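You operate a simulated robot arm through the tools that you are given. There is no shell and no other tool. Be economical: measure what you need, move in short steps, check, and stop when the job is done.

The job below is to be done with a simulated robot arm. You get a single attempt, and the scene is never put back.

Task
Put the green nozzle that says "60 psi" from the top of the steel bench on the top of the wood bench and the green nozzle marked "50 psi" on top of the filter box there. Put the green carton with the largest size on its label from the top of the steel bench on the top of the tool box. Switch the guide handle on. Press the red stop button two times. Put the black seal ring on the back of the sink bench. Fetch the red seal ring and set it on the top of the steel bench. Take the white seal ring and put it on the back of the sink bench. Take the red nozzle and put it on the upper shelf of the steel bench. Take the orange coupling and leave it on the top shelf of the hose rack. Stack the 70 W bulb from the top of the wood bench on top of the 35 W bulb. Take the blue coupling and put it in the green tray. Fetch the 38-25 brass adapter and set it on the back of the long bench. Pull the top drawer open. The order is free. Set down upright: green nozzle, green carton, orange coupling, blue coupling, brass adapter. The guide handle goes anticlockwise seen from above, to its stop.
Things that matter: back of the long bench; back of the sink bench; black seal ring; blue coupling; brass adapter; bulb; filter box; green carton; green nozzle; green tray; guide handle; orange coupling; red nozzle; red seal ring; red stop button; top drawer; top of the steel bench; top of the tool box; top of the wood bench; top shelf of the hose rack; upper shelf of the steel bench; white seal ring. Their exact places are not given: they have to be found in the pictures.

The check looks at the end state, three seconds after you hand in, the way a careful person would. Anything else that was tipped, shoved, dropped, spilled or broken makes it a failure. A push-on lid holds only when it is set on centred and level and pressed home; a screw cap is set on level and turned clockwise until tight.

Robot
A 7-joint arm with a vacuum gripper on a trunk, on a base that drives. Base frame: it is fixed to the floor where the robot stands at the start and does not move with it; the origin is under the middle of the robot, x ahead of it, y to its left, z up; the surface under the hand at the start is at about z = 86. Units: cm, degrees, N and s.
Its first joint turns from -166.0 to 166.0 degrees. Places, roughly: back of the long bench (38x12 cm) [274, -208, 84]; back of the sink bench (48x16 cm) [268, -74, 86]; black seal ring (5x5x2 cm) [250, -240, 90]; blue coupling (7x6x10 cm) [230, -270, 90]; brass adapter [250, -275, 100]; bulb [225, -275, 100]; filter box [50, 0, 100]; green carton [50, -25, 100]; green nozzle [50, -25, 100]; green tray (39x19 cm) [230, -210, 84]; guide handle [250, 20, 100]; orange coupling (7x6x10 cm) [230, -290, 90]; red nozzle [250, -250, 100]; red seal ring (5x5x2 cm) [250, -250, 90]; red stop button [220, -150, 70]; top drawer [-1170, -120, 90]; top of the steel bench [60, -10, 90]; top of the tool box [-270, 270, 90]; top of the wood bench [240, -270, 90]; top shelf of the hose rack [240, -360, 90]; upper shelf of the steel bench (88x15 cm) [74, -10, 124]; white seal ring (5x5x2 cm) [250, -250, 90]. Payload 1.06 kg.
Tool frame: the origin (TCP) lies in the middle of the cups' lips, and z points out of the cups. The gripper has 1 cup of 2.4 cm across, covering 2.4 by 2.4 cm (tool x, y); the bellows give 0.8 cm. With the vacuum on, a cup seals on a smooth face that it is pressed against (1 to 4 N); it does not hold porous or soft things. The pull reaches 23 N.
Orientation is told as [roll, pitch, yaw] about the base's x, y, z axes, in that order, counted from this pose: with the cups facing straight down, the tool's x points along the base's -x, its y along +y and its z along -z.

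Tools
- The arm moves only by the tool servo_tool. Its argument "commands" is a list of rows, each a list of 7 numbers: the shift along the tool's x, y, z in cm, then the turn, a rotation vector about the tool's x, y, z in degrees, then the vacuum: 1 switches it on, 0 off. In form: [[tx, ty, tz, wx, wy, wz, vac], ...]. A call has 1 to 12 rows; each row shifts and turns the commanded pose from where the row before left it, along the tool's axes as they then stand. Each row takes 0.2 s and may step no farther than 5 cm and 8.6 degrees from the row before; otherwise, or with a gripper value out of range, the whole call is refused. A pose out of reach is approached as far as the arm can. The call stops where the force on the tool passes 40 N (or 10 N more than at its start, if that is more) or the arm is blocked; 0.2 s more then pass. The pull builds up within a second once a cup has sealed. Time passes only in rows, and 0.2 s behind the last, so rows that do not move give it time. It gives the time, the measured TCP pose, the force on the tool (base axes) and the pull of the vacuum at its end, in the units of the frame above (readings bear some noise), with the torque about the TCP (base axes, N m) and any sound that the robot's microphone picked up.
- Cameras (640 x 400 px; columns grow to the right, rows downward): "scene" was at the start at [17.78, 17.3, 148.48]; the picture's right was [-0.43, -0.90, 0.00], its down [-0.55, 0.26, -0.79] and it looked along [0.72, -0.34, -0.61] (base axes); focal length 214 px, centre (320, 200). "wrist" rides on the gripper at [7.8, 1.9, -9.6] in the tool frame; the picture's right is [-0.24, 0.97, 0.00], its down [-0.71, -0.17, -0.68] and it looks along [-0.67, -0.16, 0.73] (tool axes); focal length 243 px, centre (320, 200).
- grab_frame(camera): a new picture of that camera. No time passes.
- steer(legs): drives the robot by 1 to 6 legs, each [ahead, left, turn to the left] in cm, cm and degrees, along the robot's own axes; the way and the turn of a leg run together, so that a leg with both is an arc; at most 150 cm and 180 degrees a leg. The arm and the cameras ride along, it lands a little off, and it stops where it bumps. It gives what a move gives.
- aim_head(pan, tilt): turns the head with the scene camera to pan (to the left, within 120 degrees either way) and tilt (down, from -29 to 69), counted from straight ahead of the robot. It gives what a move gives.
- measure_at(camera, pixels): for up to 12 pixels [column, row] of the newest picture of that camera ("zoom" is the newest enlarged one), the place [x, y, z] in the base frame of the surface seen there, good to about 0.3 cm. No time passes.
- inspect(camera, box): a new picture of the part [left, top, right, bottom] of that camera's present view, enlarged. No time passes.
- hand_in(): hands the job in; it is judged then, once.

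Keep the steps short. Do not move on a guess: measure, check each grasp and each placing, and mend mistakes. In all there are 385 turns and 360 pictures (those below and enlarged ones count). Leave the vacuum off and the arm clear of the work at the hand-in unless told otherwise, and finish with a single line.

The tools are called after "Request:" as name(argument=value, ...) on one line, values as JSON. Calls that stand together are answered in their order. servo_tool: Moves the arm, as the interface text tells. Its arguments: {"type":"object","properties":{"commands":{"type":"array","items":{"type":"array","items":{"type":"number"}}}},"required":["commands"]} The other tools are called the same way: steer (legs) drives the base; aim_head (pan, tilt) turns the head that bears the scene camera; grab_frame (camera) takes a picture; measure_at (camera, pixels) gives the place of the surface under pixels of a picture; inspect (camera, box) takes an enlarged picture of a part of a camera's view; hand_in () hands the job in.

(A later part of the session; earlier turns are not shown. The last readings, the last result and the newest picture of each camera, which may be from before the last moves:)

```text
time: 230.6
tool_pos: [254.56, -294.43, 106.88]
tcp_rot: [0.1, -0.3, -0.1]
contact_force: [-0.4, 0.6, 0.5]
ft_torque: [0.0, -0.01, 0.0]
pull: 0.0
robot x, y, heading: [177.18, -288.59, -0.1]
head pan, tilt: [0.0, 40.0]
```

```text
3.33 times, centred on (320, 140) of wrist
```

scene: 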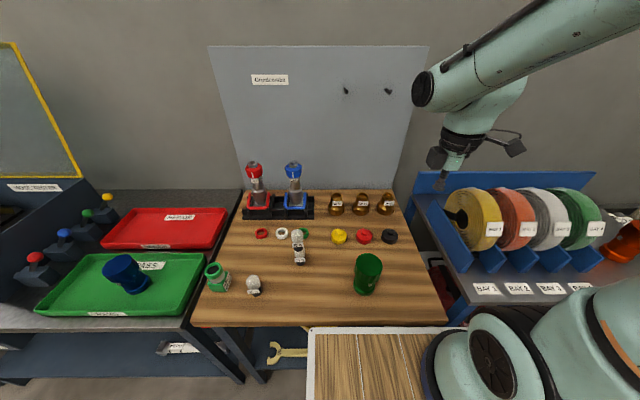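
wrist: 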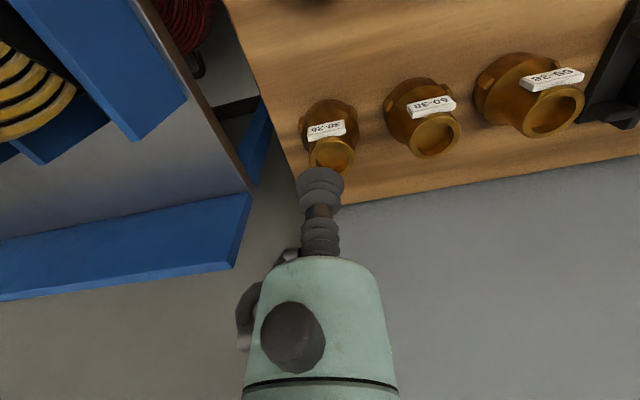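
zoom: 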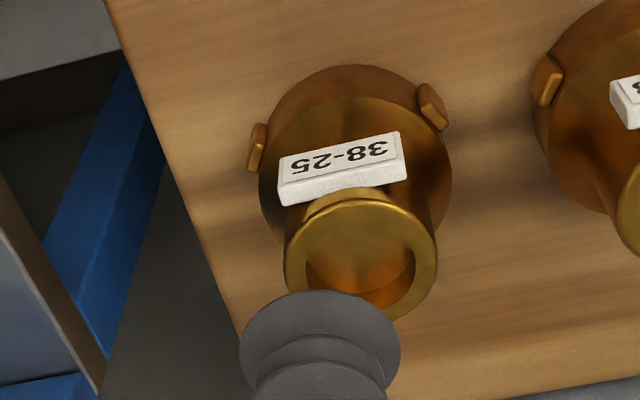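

Request:
measure_at(camera="zoom", pixels=[[293, 255], [427, 255], [360, 205], [360, 250], [330, 245], [390, 245], [300, 230], [425, 230], [360, 285], [340, 270], [385, 270]])

```text
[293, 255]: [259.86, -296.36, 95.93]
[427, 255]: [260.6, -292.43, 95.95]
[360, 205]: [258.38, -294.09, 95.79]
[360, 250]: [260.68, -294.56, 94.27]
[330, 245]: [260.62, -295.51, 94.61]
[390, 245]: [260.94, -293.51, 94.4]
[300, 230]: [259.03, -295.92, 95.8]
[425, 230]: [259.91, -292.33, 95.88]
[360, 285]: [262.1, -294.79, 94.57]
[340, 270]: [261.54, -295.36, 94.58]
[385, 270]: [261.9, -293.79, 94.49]
```

Recess centre ≈(260.4,-294.4), floor z≈94.5. Move over and lower.

Request:
servo_tool(commands=[[-4, 0, 2, 0, 0, 0, 0], [-1.85, 0, 3, 0, 0, 0, 0], [0, 0, 4, 0, 0, 0, 0], [0, 0, 0, 0, 0, 0, 0]])

Request:
inspect(camera="wrist", box=[260, 110, 380, 230])

Request:
inspect(camera="scene", box=[320, 120, 450, 250])

```text
time: 231.6
tool_pos: [260.45, -294.65, 97.92]
tcp_rot: [0.1, -0.1, 0.1]
contact_force: [0.0, 1.1, 1.2]
ft_torque: [0.01, 0.02, 0.04]
pull: 0.0
robot x, y, heading: [176.93, -288.63, -0.1]
head pan, tilt: [0.0, 40.0]
```

```text
3.33 times, centred on (320, 170) of wrist
```

zoom: 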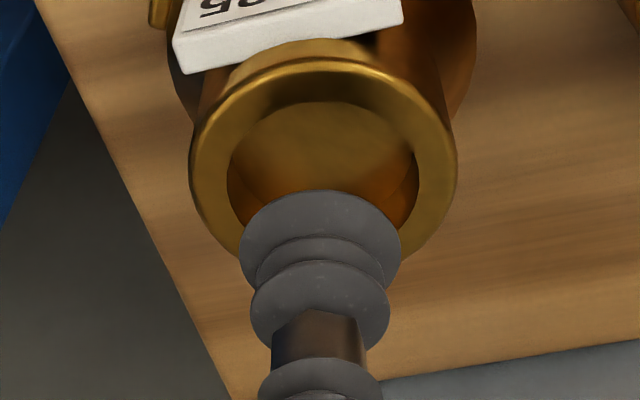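

```text
3.08 times, centred on (385, 185) of scene
```

zoom: 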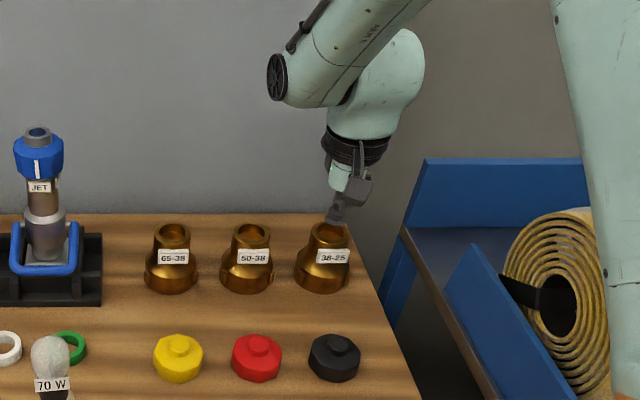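

Request:
servo_tool(commands=[[0, 0.1, 1.5, 0, 0, 0, 1], [0, 0, 1, 0, 0, 0, 1], [0, 0, 0.6, 0, 0, 0, 1], [0, 0, 0.3, 0, 0, 0, 1], [0, 0, 0.3, 0, 0, 0, 1], [0, 0, 0, 0, 0, 0, 1], [0, 0, 0, 0, 0, 0, 1]])

```text
time: 232.7
tool_pos: [260.68, -294.3, 94.99]
tcp_rot: [0.1, -0.5, -0.1]
contact_force: [-1.3, 0.2, 14.5]
ft_torque: [-0.06, 0.01, 0.01]
pull: 22.8
robot x, y, heading: [177.04, -288.94, 0.1]
head pan, tilt: [0.0, 40.0]
stopped in row 5: the force on the tool passed its limit at 44 N (the readings are from after the stop); the commanded pose is now the measured one
```

Sealed. Lift.

Request:
servo_tool(commands=[[0, 0, -0.5, 0, 0, 0, 1], [0, 0, -1.5, 0, 0, 0, 1], [0, 0, -4, 0, 0, 0, 1], [0, 0, -4.5, 0, 0, 0, 1], [0, 0, -4.5, 0, 0, 0, 1], [0, 0, -4.5, 0, 0, 0, 1], [0, 0, -4.5, 0, 0, 0, 1]])

Request:
servo_tool(commands=[[4.5, 0, 0, 0, 0, 0, 1], [4.5, 0, 0, 0, 0, 0, 1], [4.5, 0, 0, 0, 0, 0, 1], [4.5, 0, 0, 0, 0, 0, 1], [4.5, 0, 0, 0, 0, 0, 1]])

Request:
grab_frame(camera="scene")

```text
time: 234.3
tool_pos: [260.18, -294.23, 119.05]
tcp_rot: [0.1, -0.4, 0.0]
contact_force: [1.1, -0.5, -4.1]
ft_torque: [-0.03, 0.07, 0.0]
pull: 22.9
robot x, y, heading: [177.22, -288.84, 0.1]
head pan, tilt: [0.0, 40.0]
```

```text
time: 235.5
tool_pos: [237.86, -294.43, 118.76]
tcp_rot: [0.2, -0.3, 0.0]
contact_force: [1.3, 0.7, -5.8]
ft_torque: [-0.01, 0.04, 0.0]
pull: 22.8
robot x, y, heading: [177.14, -288.71, -0.0]
head pan, tilt: [0.0, 40.0]
```

```text
223 pictures are left
```

scene: 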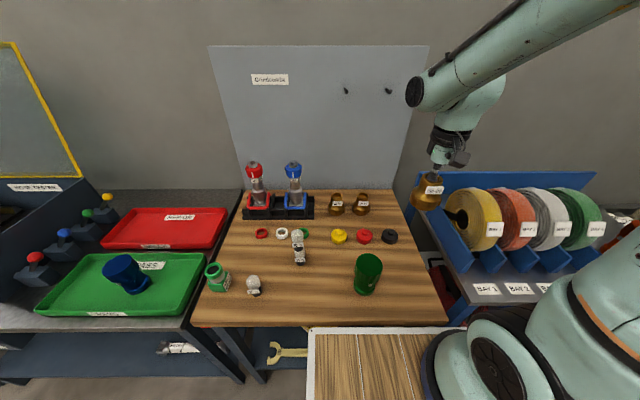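

Drive left to y≈-210 (adapter bottom at z≈112, above everything in its way).

Request:
steer(legs=[[-5, 79, 0], [8, 0, 0]])

Request:
grab_frame(camera="scene")

Request:
measure_at(camera="scene", pixels=[[330, 195], [310, 200], [360, 200], [390, 200], [340, 210], [320, 185]])

```text
time: 240.5
tool_pos: [241.3, -213.92, 118.77]
tcp_rot: [0.1, -0.5, -0.3]
contact_force: [0.4, 0.2, -3.4]
ft_torque: [0.0, 0.02, -0.02]
pull: 22.3
robot x, y, heading: [180.47, -207.76, -0.3]
head pan, tilt: [0.0, 40.0]
```

```text
222 pictures are left
```

scene: 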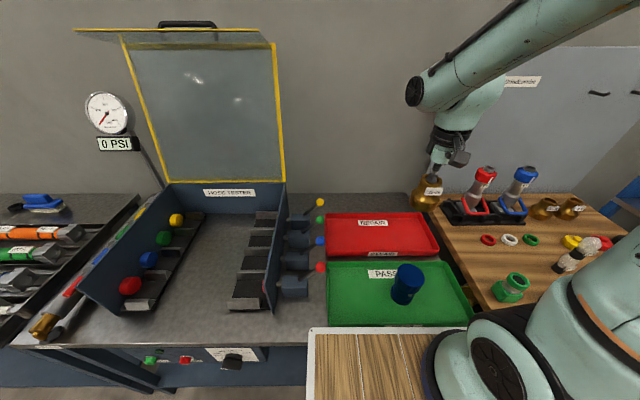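

```text
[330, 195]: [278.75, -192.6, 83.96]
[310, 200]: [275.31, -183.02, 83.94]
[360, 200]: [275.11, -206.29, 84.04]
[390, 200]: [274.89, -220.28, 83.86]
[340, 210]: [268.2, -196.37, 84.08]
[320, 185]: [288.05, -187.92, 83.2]
```

Target (273.5,-209.4) on the bare back strip. Move there.

Request:
servo_tool(commands=[[-4.6, 0.64, 0, 0, 0, 0, 1], [-4.6, 0.64, 0, 0, 0, 0, 1], [-4.6, 0.64, 0, 0, 0, 0, 1], [-4.6, 0.64, 0, 0, 0, 0, 1], [-4.6, 0.64, 0, 0, 0, 0, 1], [-4.6, 0.64, 0, 0, 0, 0, 1], [-4.6, 0.64, 0, 0, 0, 0, 1], [0, 0, 4.5, 0, 0, 0, 1], [0, 0, 4.5, 0, 0, 0, 1], [0, 0, 4.5, 0, 0, 0, 1], [0, 0, 4.5, 0, 0, 0, 1]])

Request:
inspect(camera="scene", box=[300, 140, 460, 260])

```text
time: 242.9
tool_pos: [273.69, -209.6, 101.32]
tcp_rot: [0.1, -0.4, -0.2]
contact_force: [-0.5, -0.2, -3.0]
ft_torque: [0.0, 0.04, 0.0]
pull: 22.3
robot x, y, heading: [180.5, -207.98, -0.5]
head pan, tilt: [0.0, 40.0]
```

```text
3.33 times, centred on (380, 200) of scene
```

zoom: 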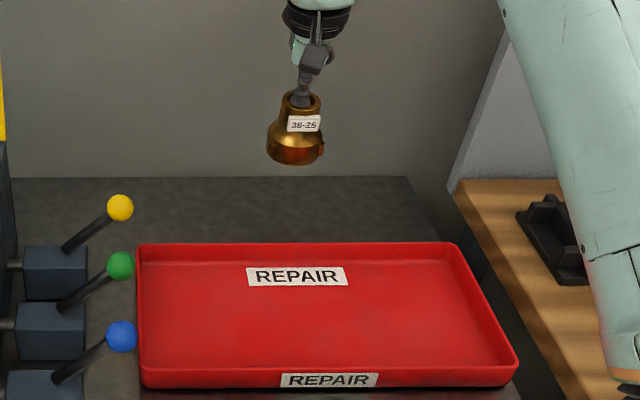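

Request:
servo_tool(commands=[[0, 0, 4.5, 0, 0, 0, 1], [0, 0, 3.5, 0, 0, 0, 1], [0, 0, 1, 0, 0, 0, 1], [0, 0, 0.6, 0, 0, 0, 1], [0, 0, 0.4, 0, 0, 0, 1], [0, 0, 0, 0, 0, 0, 1]])

Request:
inspect(camera="scene", box=[300, 140, 460, 260])

```text
time: 244.3
tool_pos: [273.78, -209.49, 91.11]
tcp_rot: [0.0, -0.7, 0.0]
contact_force: [7.5, 2.6, 19.3]
ft_torque: [-0.09, 0.03, -0.02]
pull: 22.9
robot x, y, heading: [180.65, -207.91, -0.1]
head pan, tilt: [0.0, 40.0]
```

```text
3.33 times, centred on (380, 200) of scene
```

zoom: 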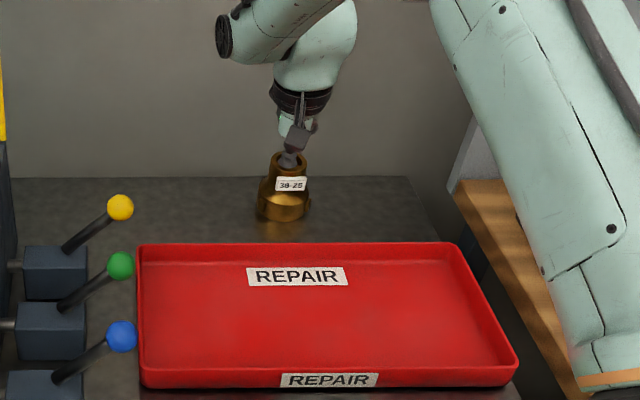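

Request:
servo_tool(commands=[[0, 0, -0.4, 0, 0, 0, 1], [0, 0, 0, 0, 0, 0, 0], [0, 0, 0, 0, 0, 0, 0], [0, 0, 0, 0, 0, 0, 0], [0, 0, -0.5, 0, 0, 0, 0], [0, 0, -1, 0, 0, 0, 0], [0, 0, -3, 0, 0, 0, 0], [0, 0, -5, 0, 0, 0, 0], [0, 0, -5, 0, 0, 0, 0], [0, 0, -5, 0, 0, 0, 0], [4.5, 0, 0, 0, 0, 0, 0], [4.5, 0, 0, 0, 0, 0, 0]])

Request:
inspect(camera="scene", box=[300, 140, 460, 260])

```text
time: 246.9
tool_pos: [264.39, -209.7, 110.55]
tcp_rot: [0.0, -0.3, -0.2]
contact_force: [-0.1, -0.4, -1.0]
ft_torque: [-0.02, 0.02, 0.05]
pull: 0.0
robot x, y, heading: [180.43, -208.15, -0.3]
head pan, tilt: [0.0, 40.0]
```

```text
3.33 times, centred on (380, 200) of scene
```

zoom: 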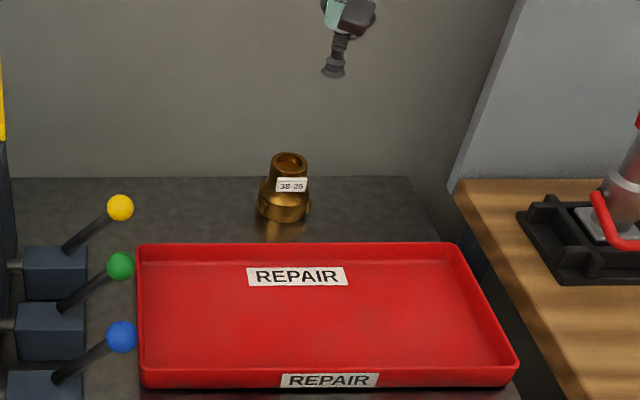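

Adapter stands. White ring next, reachable from here: hand back to x≈240, then to y≈-254.

Request:
servo_tool(commands=[[4.8, 0, -1, 0, 0, 0, 0], [4.8, 0, -1, 0, 0, 0, 0], [4.8, 0, -1, 0, 0, 0, 0], [4.8, 0, -1, 0, 0, 0, 0], [4, 0, -1, 0, 0, 0, 0], [0, -5, 0, 0, 0, 0, 0], [0, -5, 0, 0, 0, 0, 0], [0, -5, 0, 0, 0, 0, 0], [0, -5, 0, 0, 0, 0, 0], [0, -5, 0, 0, 0, 0, 0], [0, -5, 0, 0, 0, 0, 0], [0, -5, 0, 0, 0, 0, 0]])

Request:
servo_tool(commands=[[0, -5, 0, 0, 0, 0, 0], [-3, -4, 0, 0, 0, 0, 0], [0, 0, 4, 0, 0, 0, 0]])

Request:
grab_frame(camera="wrist")

```text
time: 249.5
tool_pos: [241.17, -244.73, 115.71]
tcp_rot: [0.1, -0.4, -0.1]
contact_force: [0.0, 0.7, 0.0]
ft_torque: [0.0, 0.03, -0.03]
pull: 0.1
robot x, y, heading: [180.65, -208.26, -0.1]
head pan, tilt: [0.0, 40.0]
```

```text
time: 250.3
tool_pos: [244.09, -253.54, 111.61]
tcp_rot: [0.1, -0.4, -0.2]
contact_force: [0.4, -0.3, -0.2]
ft_torque: [0.0, 0.0, 0.0]
pull: 0.0
robot x, y, heading: [180.38, -207.93, -0.3]
head pan, tilt: [0.0, 40.0]
```

```text
218 pictures are left
```

wrist: 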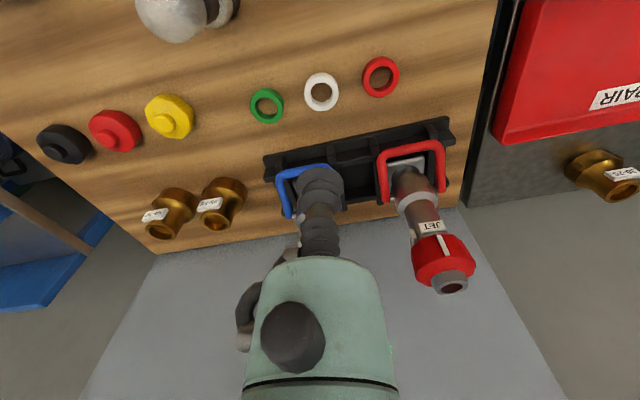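

Request:
inspect(camera="wrist", box=[285, 55, 365, 125])

Request:
measure_at(camera="wrist", pixels=[[309, 92], [335, 92], [322, 78], [322, 107], [314, 81], [331, 81], [314, 104], [332, 103], [322, 92]])

```text
5.71 times, centred on (325, 90) of wrist
```

zoom: 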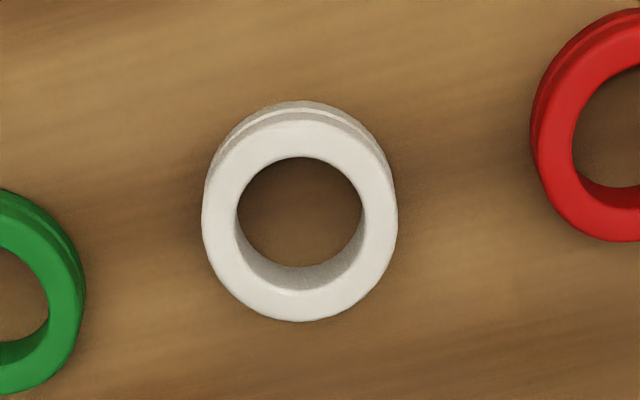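

```text
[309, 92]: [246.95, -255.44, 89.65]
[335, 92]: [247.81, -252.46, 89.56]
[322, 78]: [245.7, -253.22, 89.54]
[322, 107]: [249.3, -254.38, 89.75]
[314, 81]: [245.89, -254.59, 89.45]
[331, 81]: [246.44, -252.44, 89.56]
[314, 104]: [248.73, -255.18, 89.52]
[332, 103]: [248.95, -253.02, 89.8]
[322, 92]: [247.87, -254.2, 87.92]
```

White ring centre (247.45,-253.85). Lower over it.

Request:
servo_tool(commands=[[-3.36, -0.31, 2, 0, 0, 0, 0], [0, 0, 5, 0, 0, 0, 0], [0, 0, 5, 0, 0, 0, 0], [0, 0, 5, 0, 0, 0, 0], [0, 0, 3, 0, 0, 0, 0], [0, 0, 0, 0, 0, 0, 0]])

Request:
inspect(camera="wrist", box=[260, 110, 380, 230])

```text
time: 251.7
tool_pos: [247.5, -253.51, 91.63]
tcp_rot: [0.0, -0.4, -0.2]
contact_force: [-0.1, -0.1, 0.1]
ft_torque: [0.02, 0.0, 0.0]
pull: 0.0
robot x, y, heading: [180.51, -208.02, -0.1]
head pan, tilt: [0.0, 40.0]
```

```text
3.33 times, centred on (320, 170) of wrist
```

zoom: 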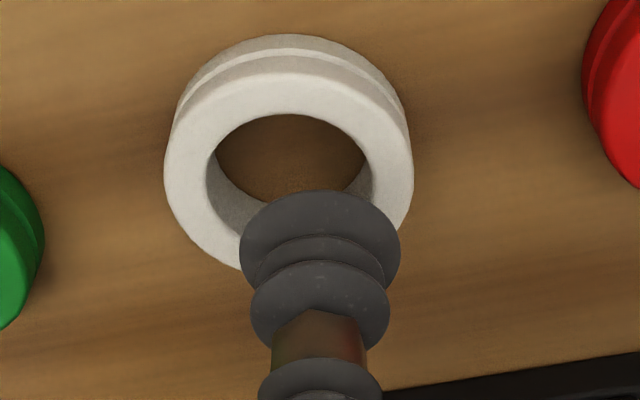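

Shift 0.48 cm toward -y, then press.

Request:
servo_tool(commands=[[0, -0.48, 0, 0, 0, 0, 0], [0, 0, 1.5, 0, 0, 0, 1], [0, 0, 0.7, 0, 0, 0, 1], [0, 0, 0.4, 0, 0, 0, 1], [0, 0, 0.2, 0, 0, 0, 1], [0, 0, 0, 0, 0, 0, 1], [0, 0, 0, 0, 0, 0, 1], [0, 0, 0, 0, 0, 0, 1]])

```text
time: 253.5
tool_pos: [247.62, -254.19, 88.93]
tcp_rot: [0.1, -0.3, -0.2]
contact_force: [-0.6, -3.4, 10.0]
ft_torque: [-0.02, 0.02, 0.06]
pull: 22.8
robot x, y, heading: [180.33, -207.88, 0.0]
head pan, tilt: [0.0, 40.0]
```

Sealed. Lift, tuck, and drive to the sink bench.

Request:
servo_tool(commands=[[0, 0, -1, 0, 0, 0, 1], [0, 0, -4, 0, 0, 0, 1], [0, 0, -5, 0, 0, 0, 1], [0, 0, -5, 0, 0, 0, 1], [0, 0, -5, 0, 0, 0, 1], [0, 0, -5, 0, 0, 0, 1], [0, 0, -3, 0, 0, 0, 1], [4.5, 0, 0, 0, 0, 0, 1], [4.5, 0, 0, 0, 0, 0, 1], [4.5, 0, 0, 0, 0, 0, 1]])

Request:
servo_tool(commands=[[0.3, 4.7, 0, 0, 0, 0, 1], [0.3, 4.7, 0, 0, 0, 0, 1], [0.3, 4.7, 0, 0, 0, 0, 1], [0.3, 4.7, 0, 0, 0, 0, 1], [0.3, 4.7, 0, 0, 0, 0, 1], [0.3, 4.7, 0, 0, 0, 0, 1], [0, 4.7, 0, 0, 0, 0, 1], [0, 4.7, 0, 0, 0, 0, 1]])

Request:
steer(legs=[[-35, 20, 0], [0, 110, 0], [33, 0, 0]])

Request:
grab_frame(camera="scene")

```text
time: 255.7
tool_pos: [233.91, -254.2, 116.7]
tcp_rot: [0.2, -0.5, -0.3]
contact_force: [-0.5, -0.2, -0.5]
ft_torque: [0.0, 0.04, -0.01]
pull: 23.8
robot x, y, heading: [180.51, -208.01, -0.4]
head pan, tilt: [0.0, 40.0]
```

```text
time: 257.5
tool_pos: [232.35, -216.61, 117.06]
tcp_rot: [0.1, -0.4, -0.2]
contact_force: [0.0, 0.1, -0.1]
ft_torque: [0.01, 0.05, 0.03]
pull: 22.8
robot x, y, heading: [180.21, -207.96, -0.7]
head pan, tilt: [0.0, 40.0]
```

```text
time: 267.0
tool_pos: [231.53, -86.07, 117.04]
tcp_rot: [0.0, -0.3, 0.9]
contact_force: [0.0, -0.2, -0.8]
ft_torque: [0.01, 0.02, 0.02]
pull: 22.6
robot x, y, heading: [179.99, -78.07, 0.8]
head pan, tilt: [0.0, 40.0]
```

```text
215 pictures are left
```

scene: 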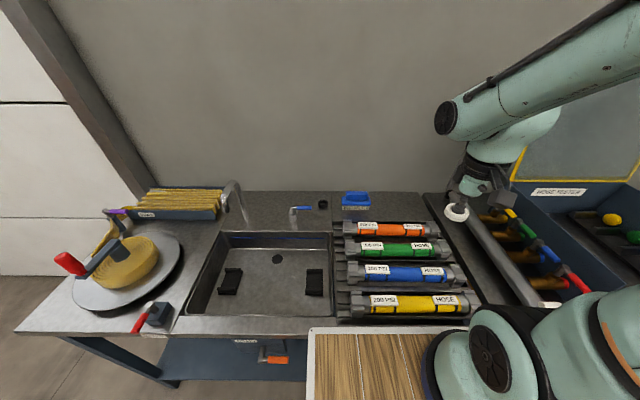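

Request:
measure_at(camera="scene", pixels=[[385, 205], [400, 205], [400, 215], [395, 197], [372, 205], [415, 205], [322, 203]])

Request:
inspect(camera="scene", box=[290, 180, 450, 240])

```text
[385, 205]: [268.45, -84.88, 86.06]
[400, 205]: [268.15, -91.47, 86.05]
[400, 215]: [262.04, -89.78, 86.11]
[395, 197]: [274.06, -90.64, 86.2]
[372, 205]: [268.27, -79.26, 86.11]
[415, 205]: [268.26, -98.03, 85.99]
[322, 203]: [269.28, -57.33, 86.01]
```

```text
4.00 times, centred on (370, 210) of scene
```

zoom: 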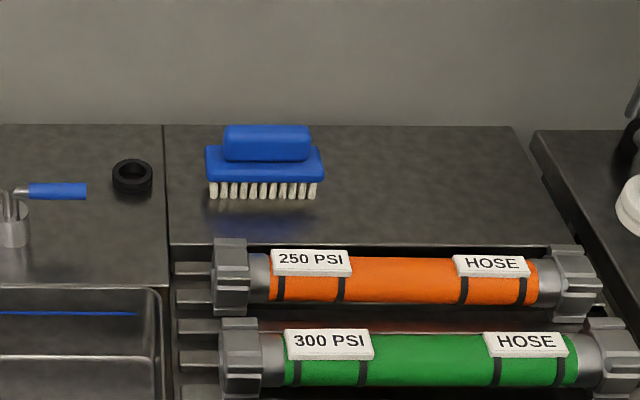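

Request:
servo_tool(commands=[[-4.7, -0.2, 0, 0, 0, 0, 1], [-4.7, -0.2, 0, 0, 0, 0, 1], [-4.7, -0.2, 0, 0, 0, 0, 1], [-4.7, -0.2, 0, 0, 0, 0, 1], [-4.7, -0.2, 0, 0, 0, 0, 1], [-4.7, -0.2, 0, 0, 0, 0, 1], [-4.7, -0.2, 0, 0, 0, 0, 1], [-4.6, -0.2, 0, 0, 0, 0, 1], [0, 0, 5, 0, 0, 0, 1], [0, 0, 5, 0, 0, 0, 1], [0, 0, 5, 0, 0, 0, 1], [0, 0, 5, 0, 0, 0, 1]])

Request:
servo_tool(commands=[[0, 0, 5, 0, 0, 0, 1], [0, 0, 3, 0, 0, 0, 1], [0, 0, 1, 0, 0, 0, 1], [0, 0, 0.7, 0, 0, 0, 1], [0, 0, 0, 0, 0, 0, 1]])

Request:
inspect(camera="scene", box=[290, 150, 450, 240])

```text
time: 269.6
tool_pos: [268.9, -86.85, 96.94]
tcp_rot: [0.1, -0.5, 0.8]
contact_force: [0.8, -0.2, 0.8]
ft_torque: [-0.01, -0.02, 0.0]
pull: 22.9
robot x, y, heading: [179.52, -78.14, 0.7]
head pan, tilt: [0.0, 40.0]
```

```text
time: 270.8
tool_pos: [269.25, -87.0, 87.56]
tcp_rot: [0.2, -0.4, 0.9]
contact_force: [0.1, -0.2, -0.5]
ft_torque: [-0.01, -0.01, -0.03]
pull: 23.4
robot x, y, heading: [179.68, -78.25, 0.4]
head pan, tilt: [0.0, 40.0]
```

```text
4.00 times, centred on (370, 195) of scene
```

zoom: 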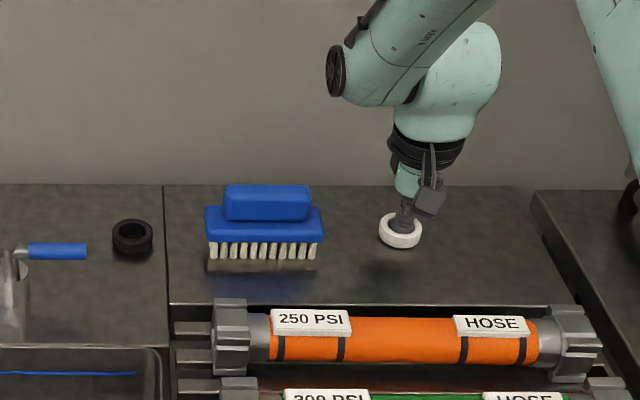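

Request:
servo_tool(commands=[[0, 0, 0.3, 0, 0, 0, 1], [0, 0, 0.2, 0, 0, 0, 1], [0, 0, 0, 0, 0, 0, 0], [0, 0, 0, 0, 0, 0, 0], [0, 0, 0, 0, 0, 0, 0], [0, 0, -0.5, 0, 0, 0, 0], [0, 0, -1, 0, 0, 0, 0], [0, 0, -4, 0, 0, 0, 0], [0, 0, -5, 0, 0, 0, 0], [0, 0, -5, 0, 0, 0, 0], [0, 0, -5, 0, 0, 0, 0], [0, 0, -5, 0, 0, 0, 0]])

Request:
inspect(camera="scene", box=[290, 150, 450, 240])

```text
time: 273.4
tool_pos: [269.17, -87.33, 112.65]
tcp_rot: [0.1, -0.3, 0.8]
contact_force: [-0.3, -0.2, 0.5]
ft_torque: [0.01, 0.02, 0.0]
pull: 0.1
robot x, y, heading: [179.76, -78.67, 0.6]
head pan, tilt: [0.0, 40.0]
```

```text
4.00 times, centred on (370, 195) of scene
```

zoom: 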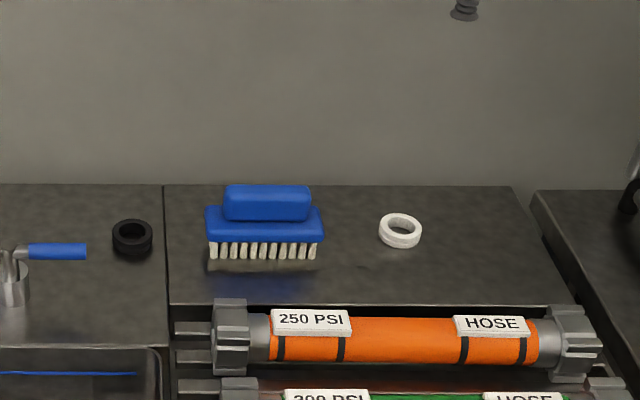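

White ring done. Now back to the wood bench for the red nozzle: retract and drive.

Request:
servo_tool(commands=[[4.7, 0, 0, 0, 0, 0, 0], [4.7, 0, 0, 0, 0, 0, 0], [4.7, 0, -1, 0, 0, 0, 0], [4.7, 0, -1, 0, 0, 0, 0], [4.7, 0, -1, 0, 0, 0, 0], [4.7, 0, -1, 0, 0, 0, 0], [4.7, 0, -1, 0, 0, 0, 0]])

Request:
steer(legs=[[-35, -30, -0.7], [0, -139, 0], [32, 0, 0]])

Request:
grab_frame(camera="scene")

```text
time: 275.0
tool_pos: [236.26, -87.65, 117.31]
tcp_rot: [0.1, -0.2, 0.8]
contact_force: [0.8, 0.1, -0.5]
ft_torque: [0.01, 0.01, 0.03]
pull: 0.2
robot x, y, heading: [179.43, -78.45, 0.6]
head pan, tilt: [0.0, 40.0]
```

```text
time: 286.1
tool_pos: [233.31, -259.29, 117.32]
tcp_rot: [0.1, -0.4, -0.4]
contact_force: [-0.4, 0.8, 0.6]
ft_torque: [0.0, -0.02, 0.03]
pull: 0.0
robot x, y, heading: [177.03, -249.04, -0.7]
head pan, tilt: [0.0, 40.0]
```

```text
211 pictures are left
```

scene: 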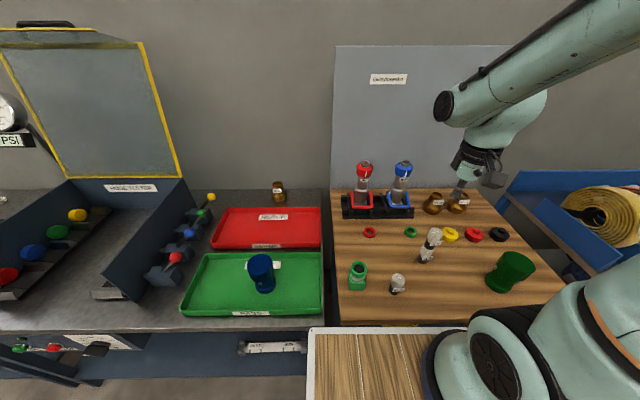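

Request:
inspect(camera="scene", box=[335, 150, 425, 225])

Request:
measure_at(camera="zoom", pixels=[[210, 80], [210, 105], [210, 180], [210, 205], [150, 260], [215, 230], [210, 75], [130, 265], [260, 265]])

```text
5.33 times, centred on (380, 188) of scene
```

zoom: 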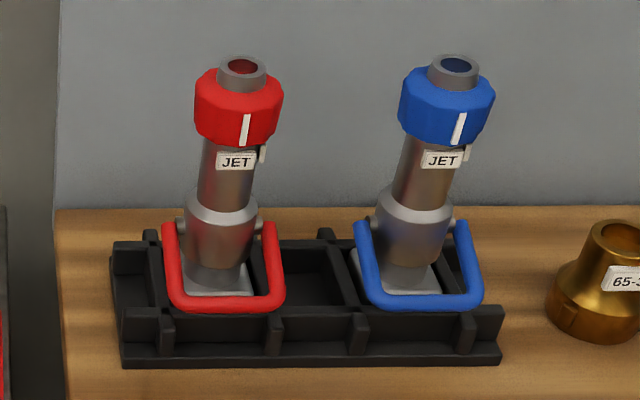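

```text
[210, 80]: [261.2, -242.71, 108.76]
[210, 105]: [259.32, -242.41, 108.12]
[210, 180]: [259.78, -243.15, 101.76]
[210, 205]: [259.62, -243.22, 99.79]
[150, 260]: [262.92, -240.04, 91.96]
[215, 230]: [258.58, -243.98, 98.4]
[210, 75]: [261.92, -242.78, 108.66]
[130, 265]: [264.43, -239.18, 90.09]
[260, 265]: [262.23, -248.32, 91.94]
```

The nozzle's tip is ~3.4 cm wide. Approach from above: hand to (254,-244.5,124).

Request:
servo_tool(commands=[[0, 4, -2, 0, 0, 0, 0], [0, 4, -2, 0, 0, 0, 0], [0, 4, -2, 0, 0, 0, 0], [-4, 2.8, 0, 0, 0, 0, 0], [-4.5, 0, 0, 0, 0, 0, 0], [-4.5, 0, 0, 0, 0, 0, 0], [-4.5, 0, 0, 0, 0, 0, 0], [-3, 0, 0, 0, 0, 0, 0]])

Request:
grab_frame(camera="wrist")

Request:
inspect(camera="wrist", box=[260, 60, 380, 190])

```text
time: 287.9
tool_pos: [253.82, -244.76, 123.74]
tcp_rot: [0.1, -0.3, -0.4]
contact_force: [0.1, 0.4, 0.4]
ft_torque: [-0.02, -0.02, 0.03]
pull: 0.0
robot x, y, heading: [176.89, -249.17, -0.2]
head pan, tilt: [0.0, 40.0]
```

```text
209 pictures are left
```

wrist: 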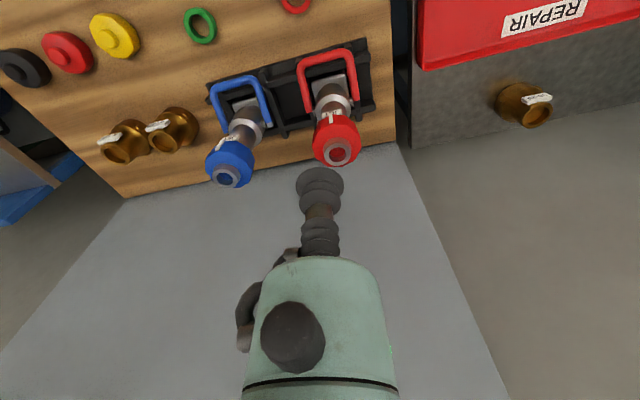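

```text
3.08 times, centred on (320, 125) of wrist
```

zoom: 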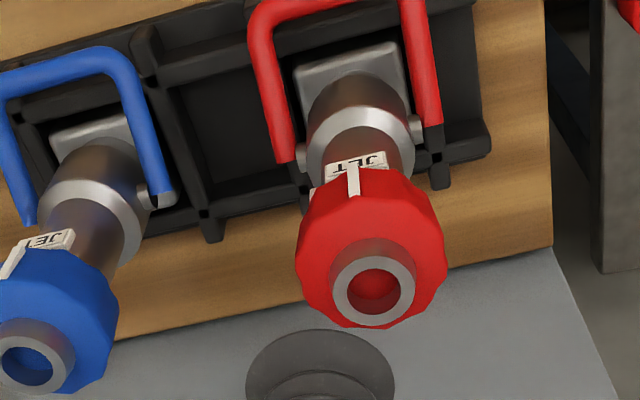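

Request:
measure_at(camera="zoom", pixels=[[338, 287], [408, 287], [373, 250], [373, 322], [345, 265], [402, 265], [373, 287], [360, 280], [388, 290], [350, 310], [398, 310]])

```text
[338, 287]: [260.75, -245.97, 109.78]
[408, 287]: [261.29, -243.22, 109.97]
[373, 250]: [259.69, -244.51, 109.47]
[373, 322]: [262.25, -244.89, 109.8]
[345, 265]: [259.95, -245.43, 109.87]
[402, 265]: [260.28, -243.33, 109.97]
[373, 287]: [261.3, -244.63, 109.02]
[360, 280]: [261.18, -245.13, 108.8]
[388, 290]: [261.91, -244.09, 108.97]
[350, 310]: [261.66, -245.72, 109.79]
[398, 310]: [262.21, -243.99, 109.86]
```

Tip centre ≈(261.0,-244.63,109.85). Position 2 cm above and check.

Request:
servo_tool(commands=[[-4, 0.1, 2, 0, 0, 0, 0], [-3.17, 0, 3, 0, 0, 0, 0], [0, 0, 4, 0, 0, 0, 0], [0, 0, 2.7, 0, 0, 0, 0], [0, 0, 0, 0, 0, 0, 0]])

Request:
inspect(camera="wrist", box=[260, 110, 380, 230])

```text
time: 289.1
tool_pos: [261.09, -244.66, 111.92]
tcp_rot: [0.2, -0.5, -0.5]
contact_force: [-0.1, 0.5, -0.1]
ft_torque: [0.01, -0.02, -0.02]
pull: 0.0
robot x, y, heading: [177.21, -248.82, -0.7]
head pan, tilt: [0.0, 40.0]
```

```text
3.33 times, centred on (320, 170) of wrist
```

zoom: 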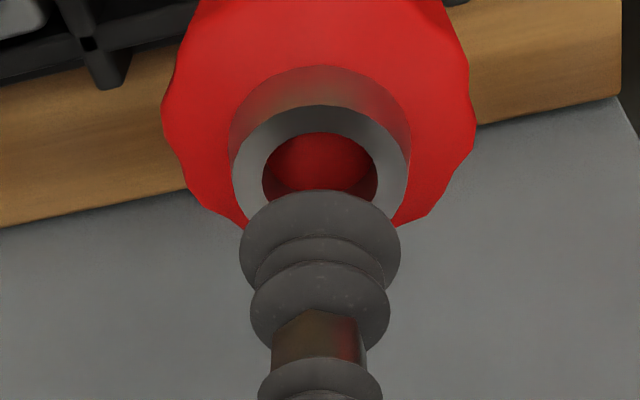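

Aligned. Press with vacuum.

Request:
servo_tool(commands=[[0, 0, 1.2, 0, 0, 0, 1], [0, 0, 0.7, 0, 0, 0, 1], [0, 0, 0.4, 0, 0, 0, 1], [0, 0, 0.2, 0, 0, 0, 1], [0, 0, 0, 0, 0, 0, 1], [0, 0, 0, 0, 0, 0, 1], [0, 0, 0, 0, 0, 0, 1]])

```text
time: 290.7
tool_pos: [261.13, -244.7, 109.34]
tcp_rot: [0.0, -0.4, -0.4]
contact_force: [3.1, -1.4, 15.7]
ft_torque: [-0.07, -0.04, 0.05]
pull: 23.2
robot x, y, heading: [176.71, -249.17, -0.6]
head pan, tilt: [0.0, 40.0]
```

Sealed. Lift straight up out of the rack.

Request:
servo_tool(commands=[[0, 0, -0.5, 0, 0, 0, 1], [0, 0, -1, 0, 0, 0, 1], [0, 0, -1.5, 0, 0, 0, 1], [0, 0, -2, 0, 0, 0, 1], [0, 0, -2, 0, 0, 0, 1], [0, 0, 0, 0, 0, 0, 1]])

Request:
inspect(camera="scene", box=[325, 120, 425, 225])

```text
time: 292.1
tool_pos: [261.1, -244.68, 116.19]
tcp_rot: [0.2, -0.3, -0.4]
contact_force: [-0.2, -0.4, -6.5]
ft_torque: [-0.01, -0.01, -0.01]
pull: 23.5
robot x, y, heading: [176.73, -249.07, -0.5]
head pan, tilt: [0.0, 40.0]
```

```text
3.81 times, centred on (375, 172) of scene
```

zoom: 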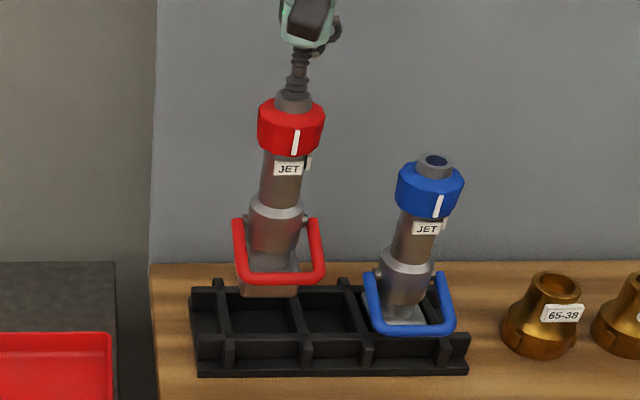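

Request:
servo_tool(commands=[[0, 0, -4, 0, 0, 0, 1], [0, 0, -4, 0, 0, 0, 1], [0, 0, -4, 0, 0, 0, 1], [0, 0, -4, 0, 0, 0, 1], [3, 0, -3, 0, 0, 0, 1], [4.5, 0, 0, 0, 0, 0, 1], [4.5, 0, 0, 0, 0, 0, 1], [0, 0, 0, 0, 0, 0, 1]])

Request:
inspect(camera="scene", box=[310, 70, 430, 225])

Request:
measure_at(camera="zoom", pixels=[[270, 200], [270, 230], [280, 245], [290, 120], [290, 155], [270, 250], [240, 240]])

```text
time: 293.9
tool_pos: [248.95, -244.69, 135.31]
tcp_rot: [0.1, -0.3, -0.4]
contact_force: [0.8, 0.2, -6.2]
ft_torque: [-0.07, -0.02, 0.03]
pull: 22.6
robot x, y, heading: [176.64, -248.6, -0.8]
head pan, tilt: [0.0, 40.0]
```

```text
2.58 times, centred on (370, 148) of scene
```

zoom: 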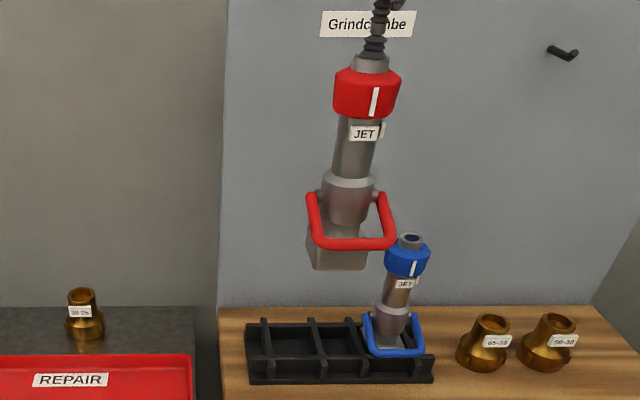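

```text
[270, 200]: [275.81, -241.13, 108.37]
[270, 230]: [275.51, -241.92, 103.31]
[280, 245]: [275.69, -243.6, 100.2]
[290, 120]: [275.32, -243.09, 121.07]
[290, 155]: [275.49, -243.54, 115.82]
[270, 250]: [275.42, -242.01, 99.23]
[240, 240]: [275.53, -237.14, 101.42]
```

Request:
measure_at(camera="zoom", pixels=[[340, 266], [340, 255], [318, 262], [362, 266], [312, 245], [365, 70], [350, 140], [345, 245], [310, 200], [390, 200]])

```text
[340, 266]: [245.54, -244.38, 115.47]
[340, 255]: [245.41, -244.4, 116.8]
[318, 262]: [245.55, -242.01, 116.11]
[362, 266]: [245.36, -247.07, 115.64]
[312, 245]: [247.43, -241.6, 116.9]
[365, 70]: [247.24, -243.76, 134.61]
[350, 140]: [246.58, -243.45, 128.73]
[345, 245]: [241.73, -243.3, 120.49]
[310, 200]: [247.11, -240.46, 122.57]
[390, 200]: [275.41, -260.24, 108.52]
```

Nozzle length below the cup ≈20.1 cm. For the shelf (z 124) TCP must be ≈144.2. Tuck the hand and drive back toward the steel bench front.

Request:
servo_tool(commands=[[4.5, 0, 0, 0, 0, 0, 1], [4.5, 0, 0, 0, 0, 0, 1], [4.5, -1, 0, 0, 0, 0, 1]])

Request:
steer(legs=[[-70, 34, 0.7], [-67, 33, 0], [-70, 90, 0], [-25, 60, 0]])

Request:
grab_frame(camera="scene")

```text
time: 294.7
tool_pos: [235.36, -245.68, 134.92]
tcp_rot: [0.1, -0.3, -0.5]
contact_force: [0.6, 1.4, -6.6]
ft_torque: [-0.01, -0.04, -0.02]
pull: 22.7
robot x, y, heading: [176.76, -248.85, -0.4]
head pan, tilt: [0.0, 40.0]
```

```text
time: 311.1
tool_pos: [2.33, -29.75, 135.08]
tcp_rot: [0.2, -0.4, 0.1]
contact_force: [0.5, 0.4, -6.7]
ft_torque: [0.03, -0.03, 0.02]
pull: 22.7
robot x, y, heading: [-56.13, -33.55, 0.3]
head pan, tilt: [0.0, 40.0]
```

```text
204 pictures are left
```

scene: 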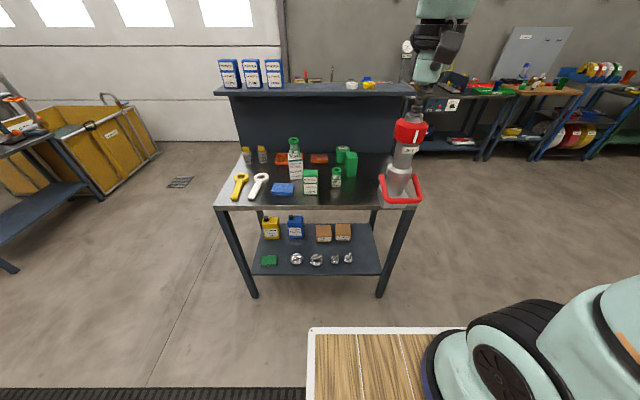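

Raise the nozzle (bottom above shelf), then drive up to the bench front.

Request:
servo_tool(commands=[[0, 0, -4.5, 0, 0, 0, 1], [0, 0, -4.5, 0, 0, 0, 1], [0, 0, -4.5, 0, 0, 0, 1], [0, 0, -4, 0, 0, 0, 1], [0, 0, 0, 0, 0, 0, 1]])

Request:
steer(legs=[[0, 20, 0], [47, 0, 0]])

Request:
aim_head(pan=0, tilt=25)

Request:
grab_frame(camera="scene")

```text
time: 312.3
tool_pos: [2.09, -29.75, 152.62]
tcp_rot: [0.1, -0.4, 0.2]
contact_force: [0.6, 0.5, -5.8]
ft_torque: [0.0, -0.01, -0.01]
pull: 22.6
robot x, y, heading: [-56.12, -33.52, 0.0]
head pan, tilt: [0.0, 40.0]
```

```text
time: 316.3
tool_pos: [49.01, -8.7, 152.52]
tcp_rot: [0.0, -0.4, 0.7]
contact_force: [0.0, -0.6, -6.5]
ft_torque: [-0.02, -0.01, -0.01]
pull: 22.7
robot x, y, heading: [-9.03, -12.99, 0.7]
head pan, tilt: [0.0, 40.0]
```

```text
time: 317.1
tool_pos: [48.81, -8.65, 152.48]
tcp_rot: [0.2, -0.2, 0.7]
contact_force: [-0.2, 0.7, -6.8]
ft_torque: [-0.02, -0.03, 0.01]
pull: 23.0
robot x, y, heading: [-9.36, -13.0, 0.7]
head pan, tilt: [0.0, 25.0]
```

```text
203 pictures are left
```

scene: 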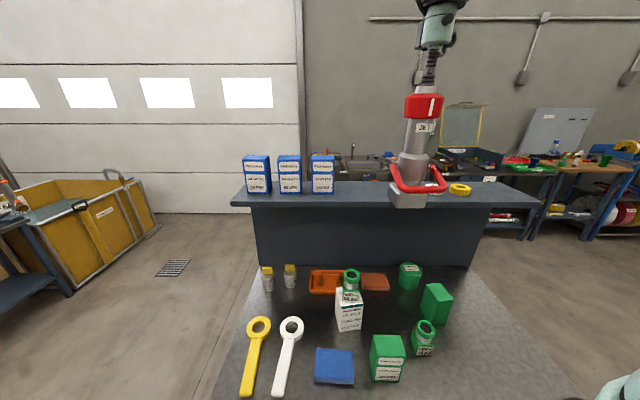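

Request:
measure_at(camera="scene", pixels=[[350, 188], [370, 188], [345, 195], [390, 192], [440, 189], [460, 189], [480, 189], [360, 183], [330, 192], [500, 190], [360, 200]])

Request:
inspect(camera="scene", box=[230, 140, 550, 240])

```text
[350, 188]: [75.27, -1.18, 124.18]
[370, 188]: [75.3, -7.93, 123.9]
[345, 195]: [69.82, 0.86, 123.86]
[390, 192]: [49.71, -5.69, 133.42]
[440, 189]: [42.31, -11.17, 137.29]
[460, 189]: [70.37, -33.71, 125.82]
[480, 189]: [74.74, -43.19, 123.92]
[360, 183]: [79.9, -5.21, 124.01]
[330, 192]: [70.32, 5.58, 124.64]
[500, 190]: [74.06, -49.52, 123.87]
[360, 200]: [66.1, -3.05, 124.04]
```

```text
2.00 times, centred on (390, 190) of scene
```

zoom: 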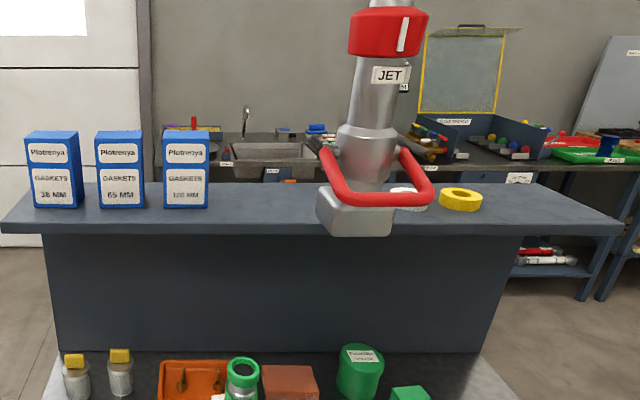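

Shelf is free from y≈3 to -23. Target (74.5,-10). Move over.

Request:
servo_tool(commands=[[-4.3, -0.27, 0, 0, 0, 0, 1], [-4.3, -0.27, 0, 0, 0, 0, 1], [-4.3, -0.27, 0, 0, 0, 0, 1], [-4.3, -0.27, 0, 0, 0, 0, 1], [-4.3, -0.27, 0, 0, 0, 0, 1], [-4.1, -0.27, 0, 0, 0, 0, 1], [0, 0, 3, 0, 0, 0, 1], [0, 0, 2, 0, 0, 0, 1], [0, 0, 0, 0, 0, 0, 1]])

Request:
inspect(camera="scene", box=[270, 90, 470, 220])

```text
time: 319.1
tool_pos: [69.35, -10.17, 146.58]
tcp_rot: [0.2, -0.4, 0.6]
contact_force: [0.4, 0.2, -6.6]
ft_torque: [-0.02, 0.04, 0.0]
pull: 23.1
out of reach, approached as far as the arm can: row 5, 6
robot x, y, heading: [-9.58, -12.89, 0.4]
head pan, tilt: [0.0, 25.0]
```

```text
3.08 times, centred on (370, 155) of scene
```

zoom: 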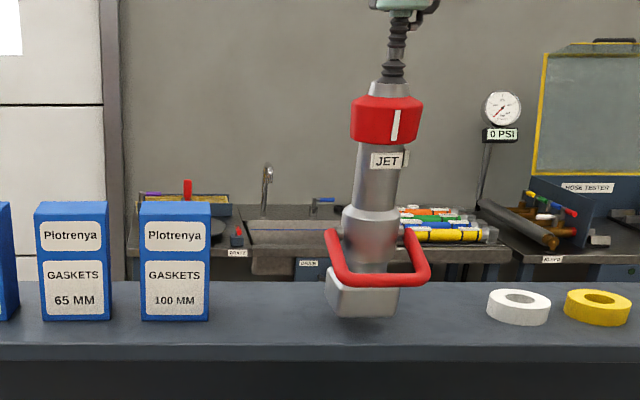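

Slightly out of reach; drive forward 5 cm.

Request:
steer(legs=[[5, 0, 0]])

Request:
inspect(camera="scene", box=[270, 90, 470, 220])

```text
time: 320.0
tool_pos: [74.27, -10.05, 146.58]
tcp_rot: [0.1, -0.4, 0.7]
contact_force: [0.3, 0.8, -6.5]
ft_torque: [-0.04, -0.01, 0.01]
pull: 22.6
robot x, y, heading: [-4.29, -13.28, 0.9]
head pan, tilt: [0.0, 25.0]
```

```text
3.08 times, centred on (370, 155) of scene
```

zoom: 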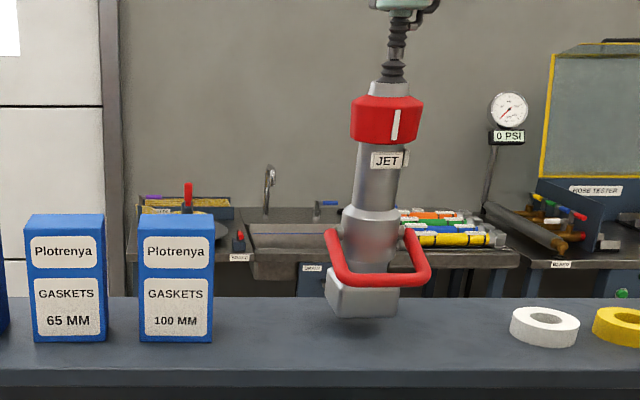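

Request:
servo_tool(commands=[[0, 0, 1.5, 0, 0, 0, 1], [0, 0, 0.5, 0, 0, 0, 1], [0, 0, 0.3, 0, 0, 0, 1], [0, 0, 0.2, 0, 0, 0, 1], [0, 0, 0, 0, 0, 0, 1]])

Request:
inspect(camera="scene", box=[270, 90, 470, 220])

```text
time: 321.2
tool_pos: [74.24, -9.93, 144.27]
tcp_rot: [0.2, -0.4, 0.6]
contact_force: [2.5, -3.5, 18.7]
ft_torque: [0.05, 0.01, 0.03]
pull: 22.9
robot x, y, heading: [-4.27, -12.76, 0.3]
head pan, tilt: [0.0, 25.0]
```

```text
3.08 times, centred on (370, 155) of scene
```

zoom: 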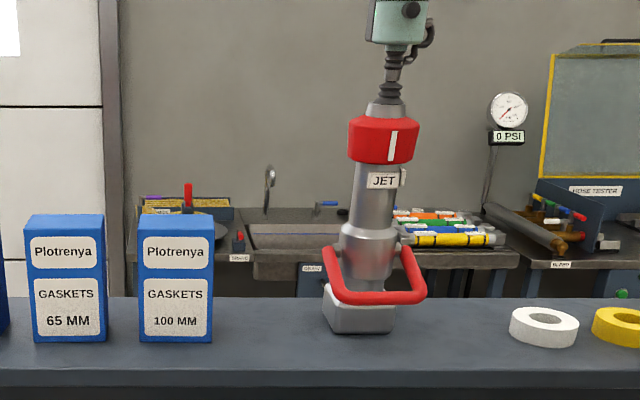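

It stands. Ease, release, rise.

Request:
servo_tool(commands=[[0, 0, -0.35, 0, 0, 0, 1], [0, 0, 0, 0, 0, 0, 0], [0, 0, 0, 0, 0, 0, 0], [0, 0, 0, 0, 0, 0, 0], [0, 0, 0, 0, 0, 0, 0], [0, 0, -0.4, 0, 0, 0, 0], [0, 0, -0.6, 0, 0, 0, 0], [0, 0, -2, 0, 0, 0, 0]])

Request:
inspect(camera="scene", box=[270, 90, 470, 220])

```text
time: 323.0
tool_pos: [74.31, -10.18, 147.38]
tcp_rot: [0.1, -0.4, 0.8]
contact_force: [-0.6, -0.5, -0.3]
ft_torque: [-0.01, -0.01, -0.01]
pull: 0.1
robot x, y, heading: [-4.38, -13.1, 0.6]
head pan, tilt: [0.0, 25.0]
```

```text
3.08 times, centred on (370, 155) of scene
```

zoom: 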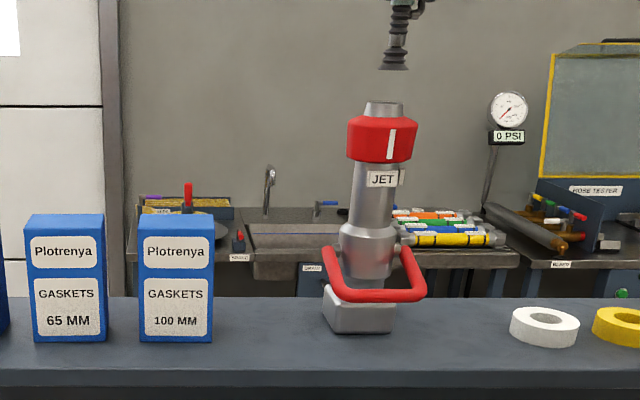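

Red nozzle stands on the upper shelf. Now fetch the red ring: retract and drive to the wood bench.

Request:
servo_tool(commands=[[0, 0, -3, 0, 0, 0, 0], [4.5, 0, 0, 0, 0, 0, 0], [4.5, 0, 0, 0, 0, 0, 0], [4.5, 0, 0, 0, 0, 0, 0], [4.5, 0, 0, 0, 0, 0, 0], [0, 0, 5, 0, 0, 0, 0], [0, 0, 5, 0, 0, 0, 0], [0, 0, 5, 0, 0, 0, 0], [0, 0, 5, 0, 0, 0, 0], [0, 0, 5, 0, 0, 0, 0]])

Request:
steer(legs=[[-46, 0, -0.6], [25, -85, 0], [68, -88, 0], [65, -33, 0], [69, -33, 0]])

Request:
aim_head(pan=0, tilt=40)

Request:
grab_frame(camera="scene")

```text
time: 325.2
tool_pos: [56.69, -10.33, 125.4]
tcp_rot: [0.2, -0.4, 0.8]
contact_force: [-0.2, -0.8, 0.1]
ft_torque: [-0.01, 0.0, 0.0]
pull: 0.0
robot x, y, heading: [-4.33, -13.07, 0.3]
head pan, tilt: [0.0, 25.0]
```

```text
time: 344.8
tool_pos: [237.49, -253.57, 125.46]
tcp_rot: [0.1, -0.4, -1.6]
contact_force: [0.6, 0.3, 0.6]
ft_torque: [-0.01, -0.05, 0.01]
pull: 0.0
robot x, y, heading: [176.59, -253.8, -1.8]
head pan, tilt: [0.0, 25.0]
```

```text
time: 345.6
tool_pos: [237.52, -253.61, 125.48]
tcp_rot: [0.1, -0.4, -1.5]
contact_force: [-0.8, -0.8, -0.1]
ft_torque: [-0.01, 0.0, 0.0]
pull: 0.0
robot x, y, heading: [176.63, -253.51, -1.7]
head pan, tilt: [0.0, 40.0]
```

```text
197 pictures are left
```

scene: 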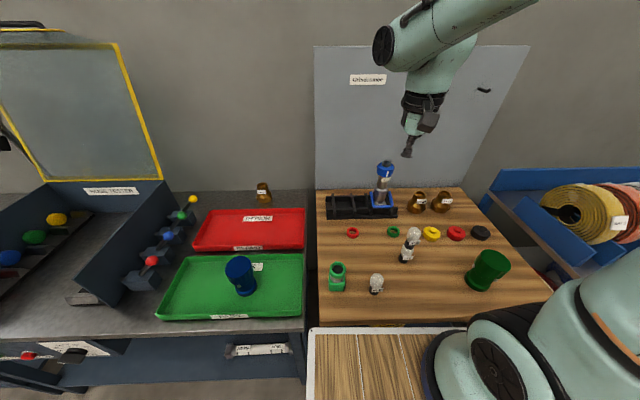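

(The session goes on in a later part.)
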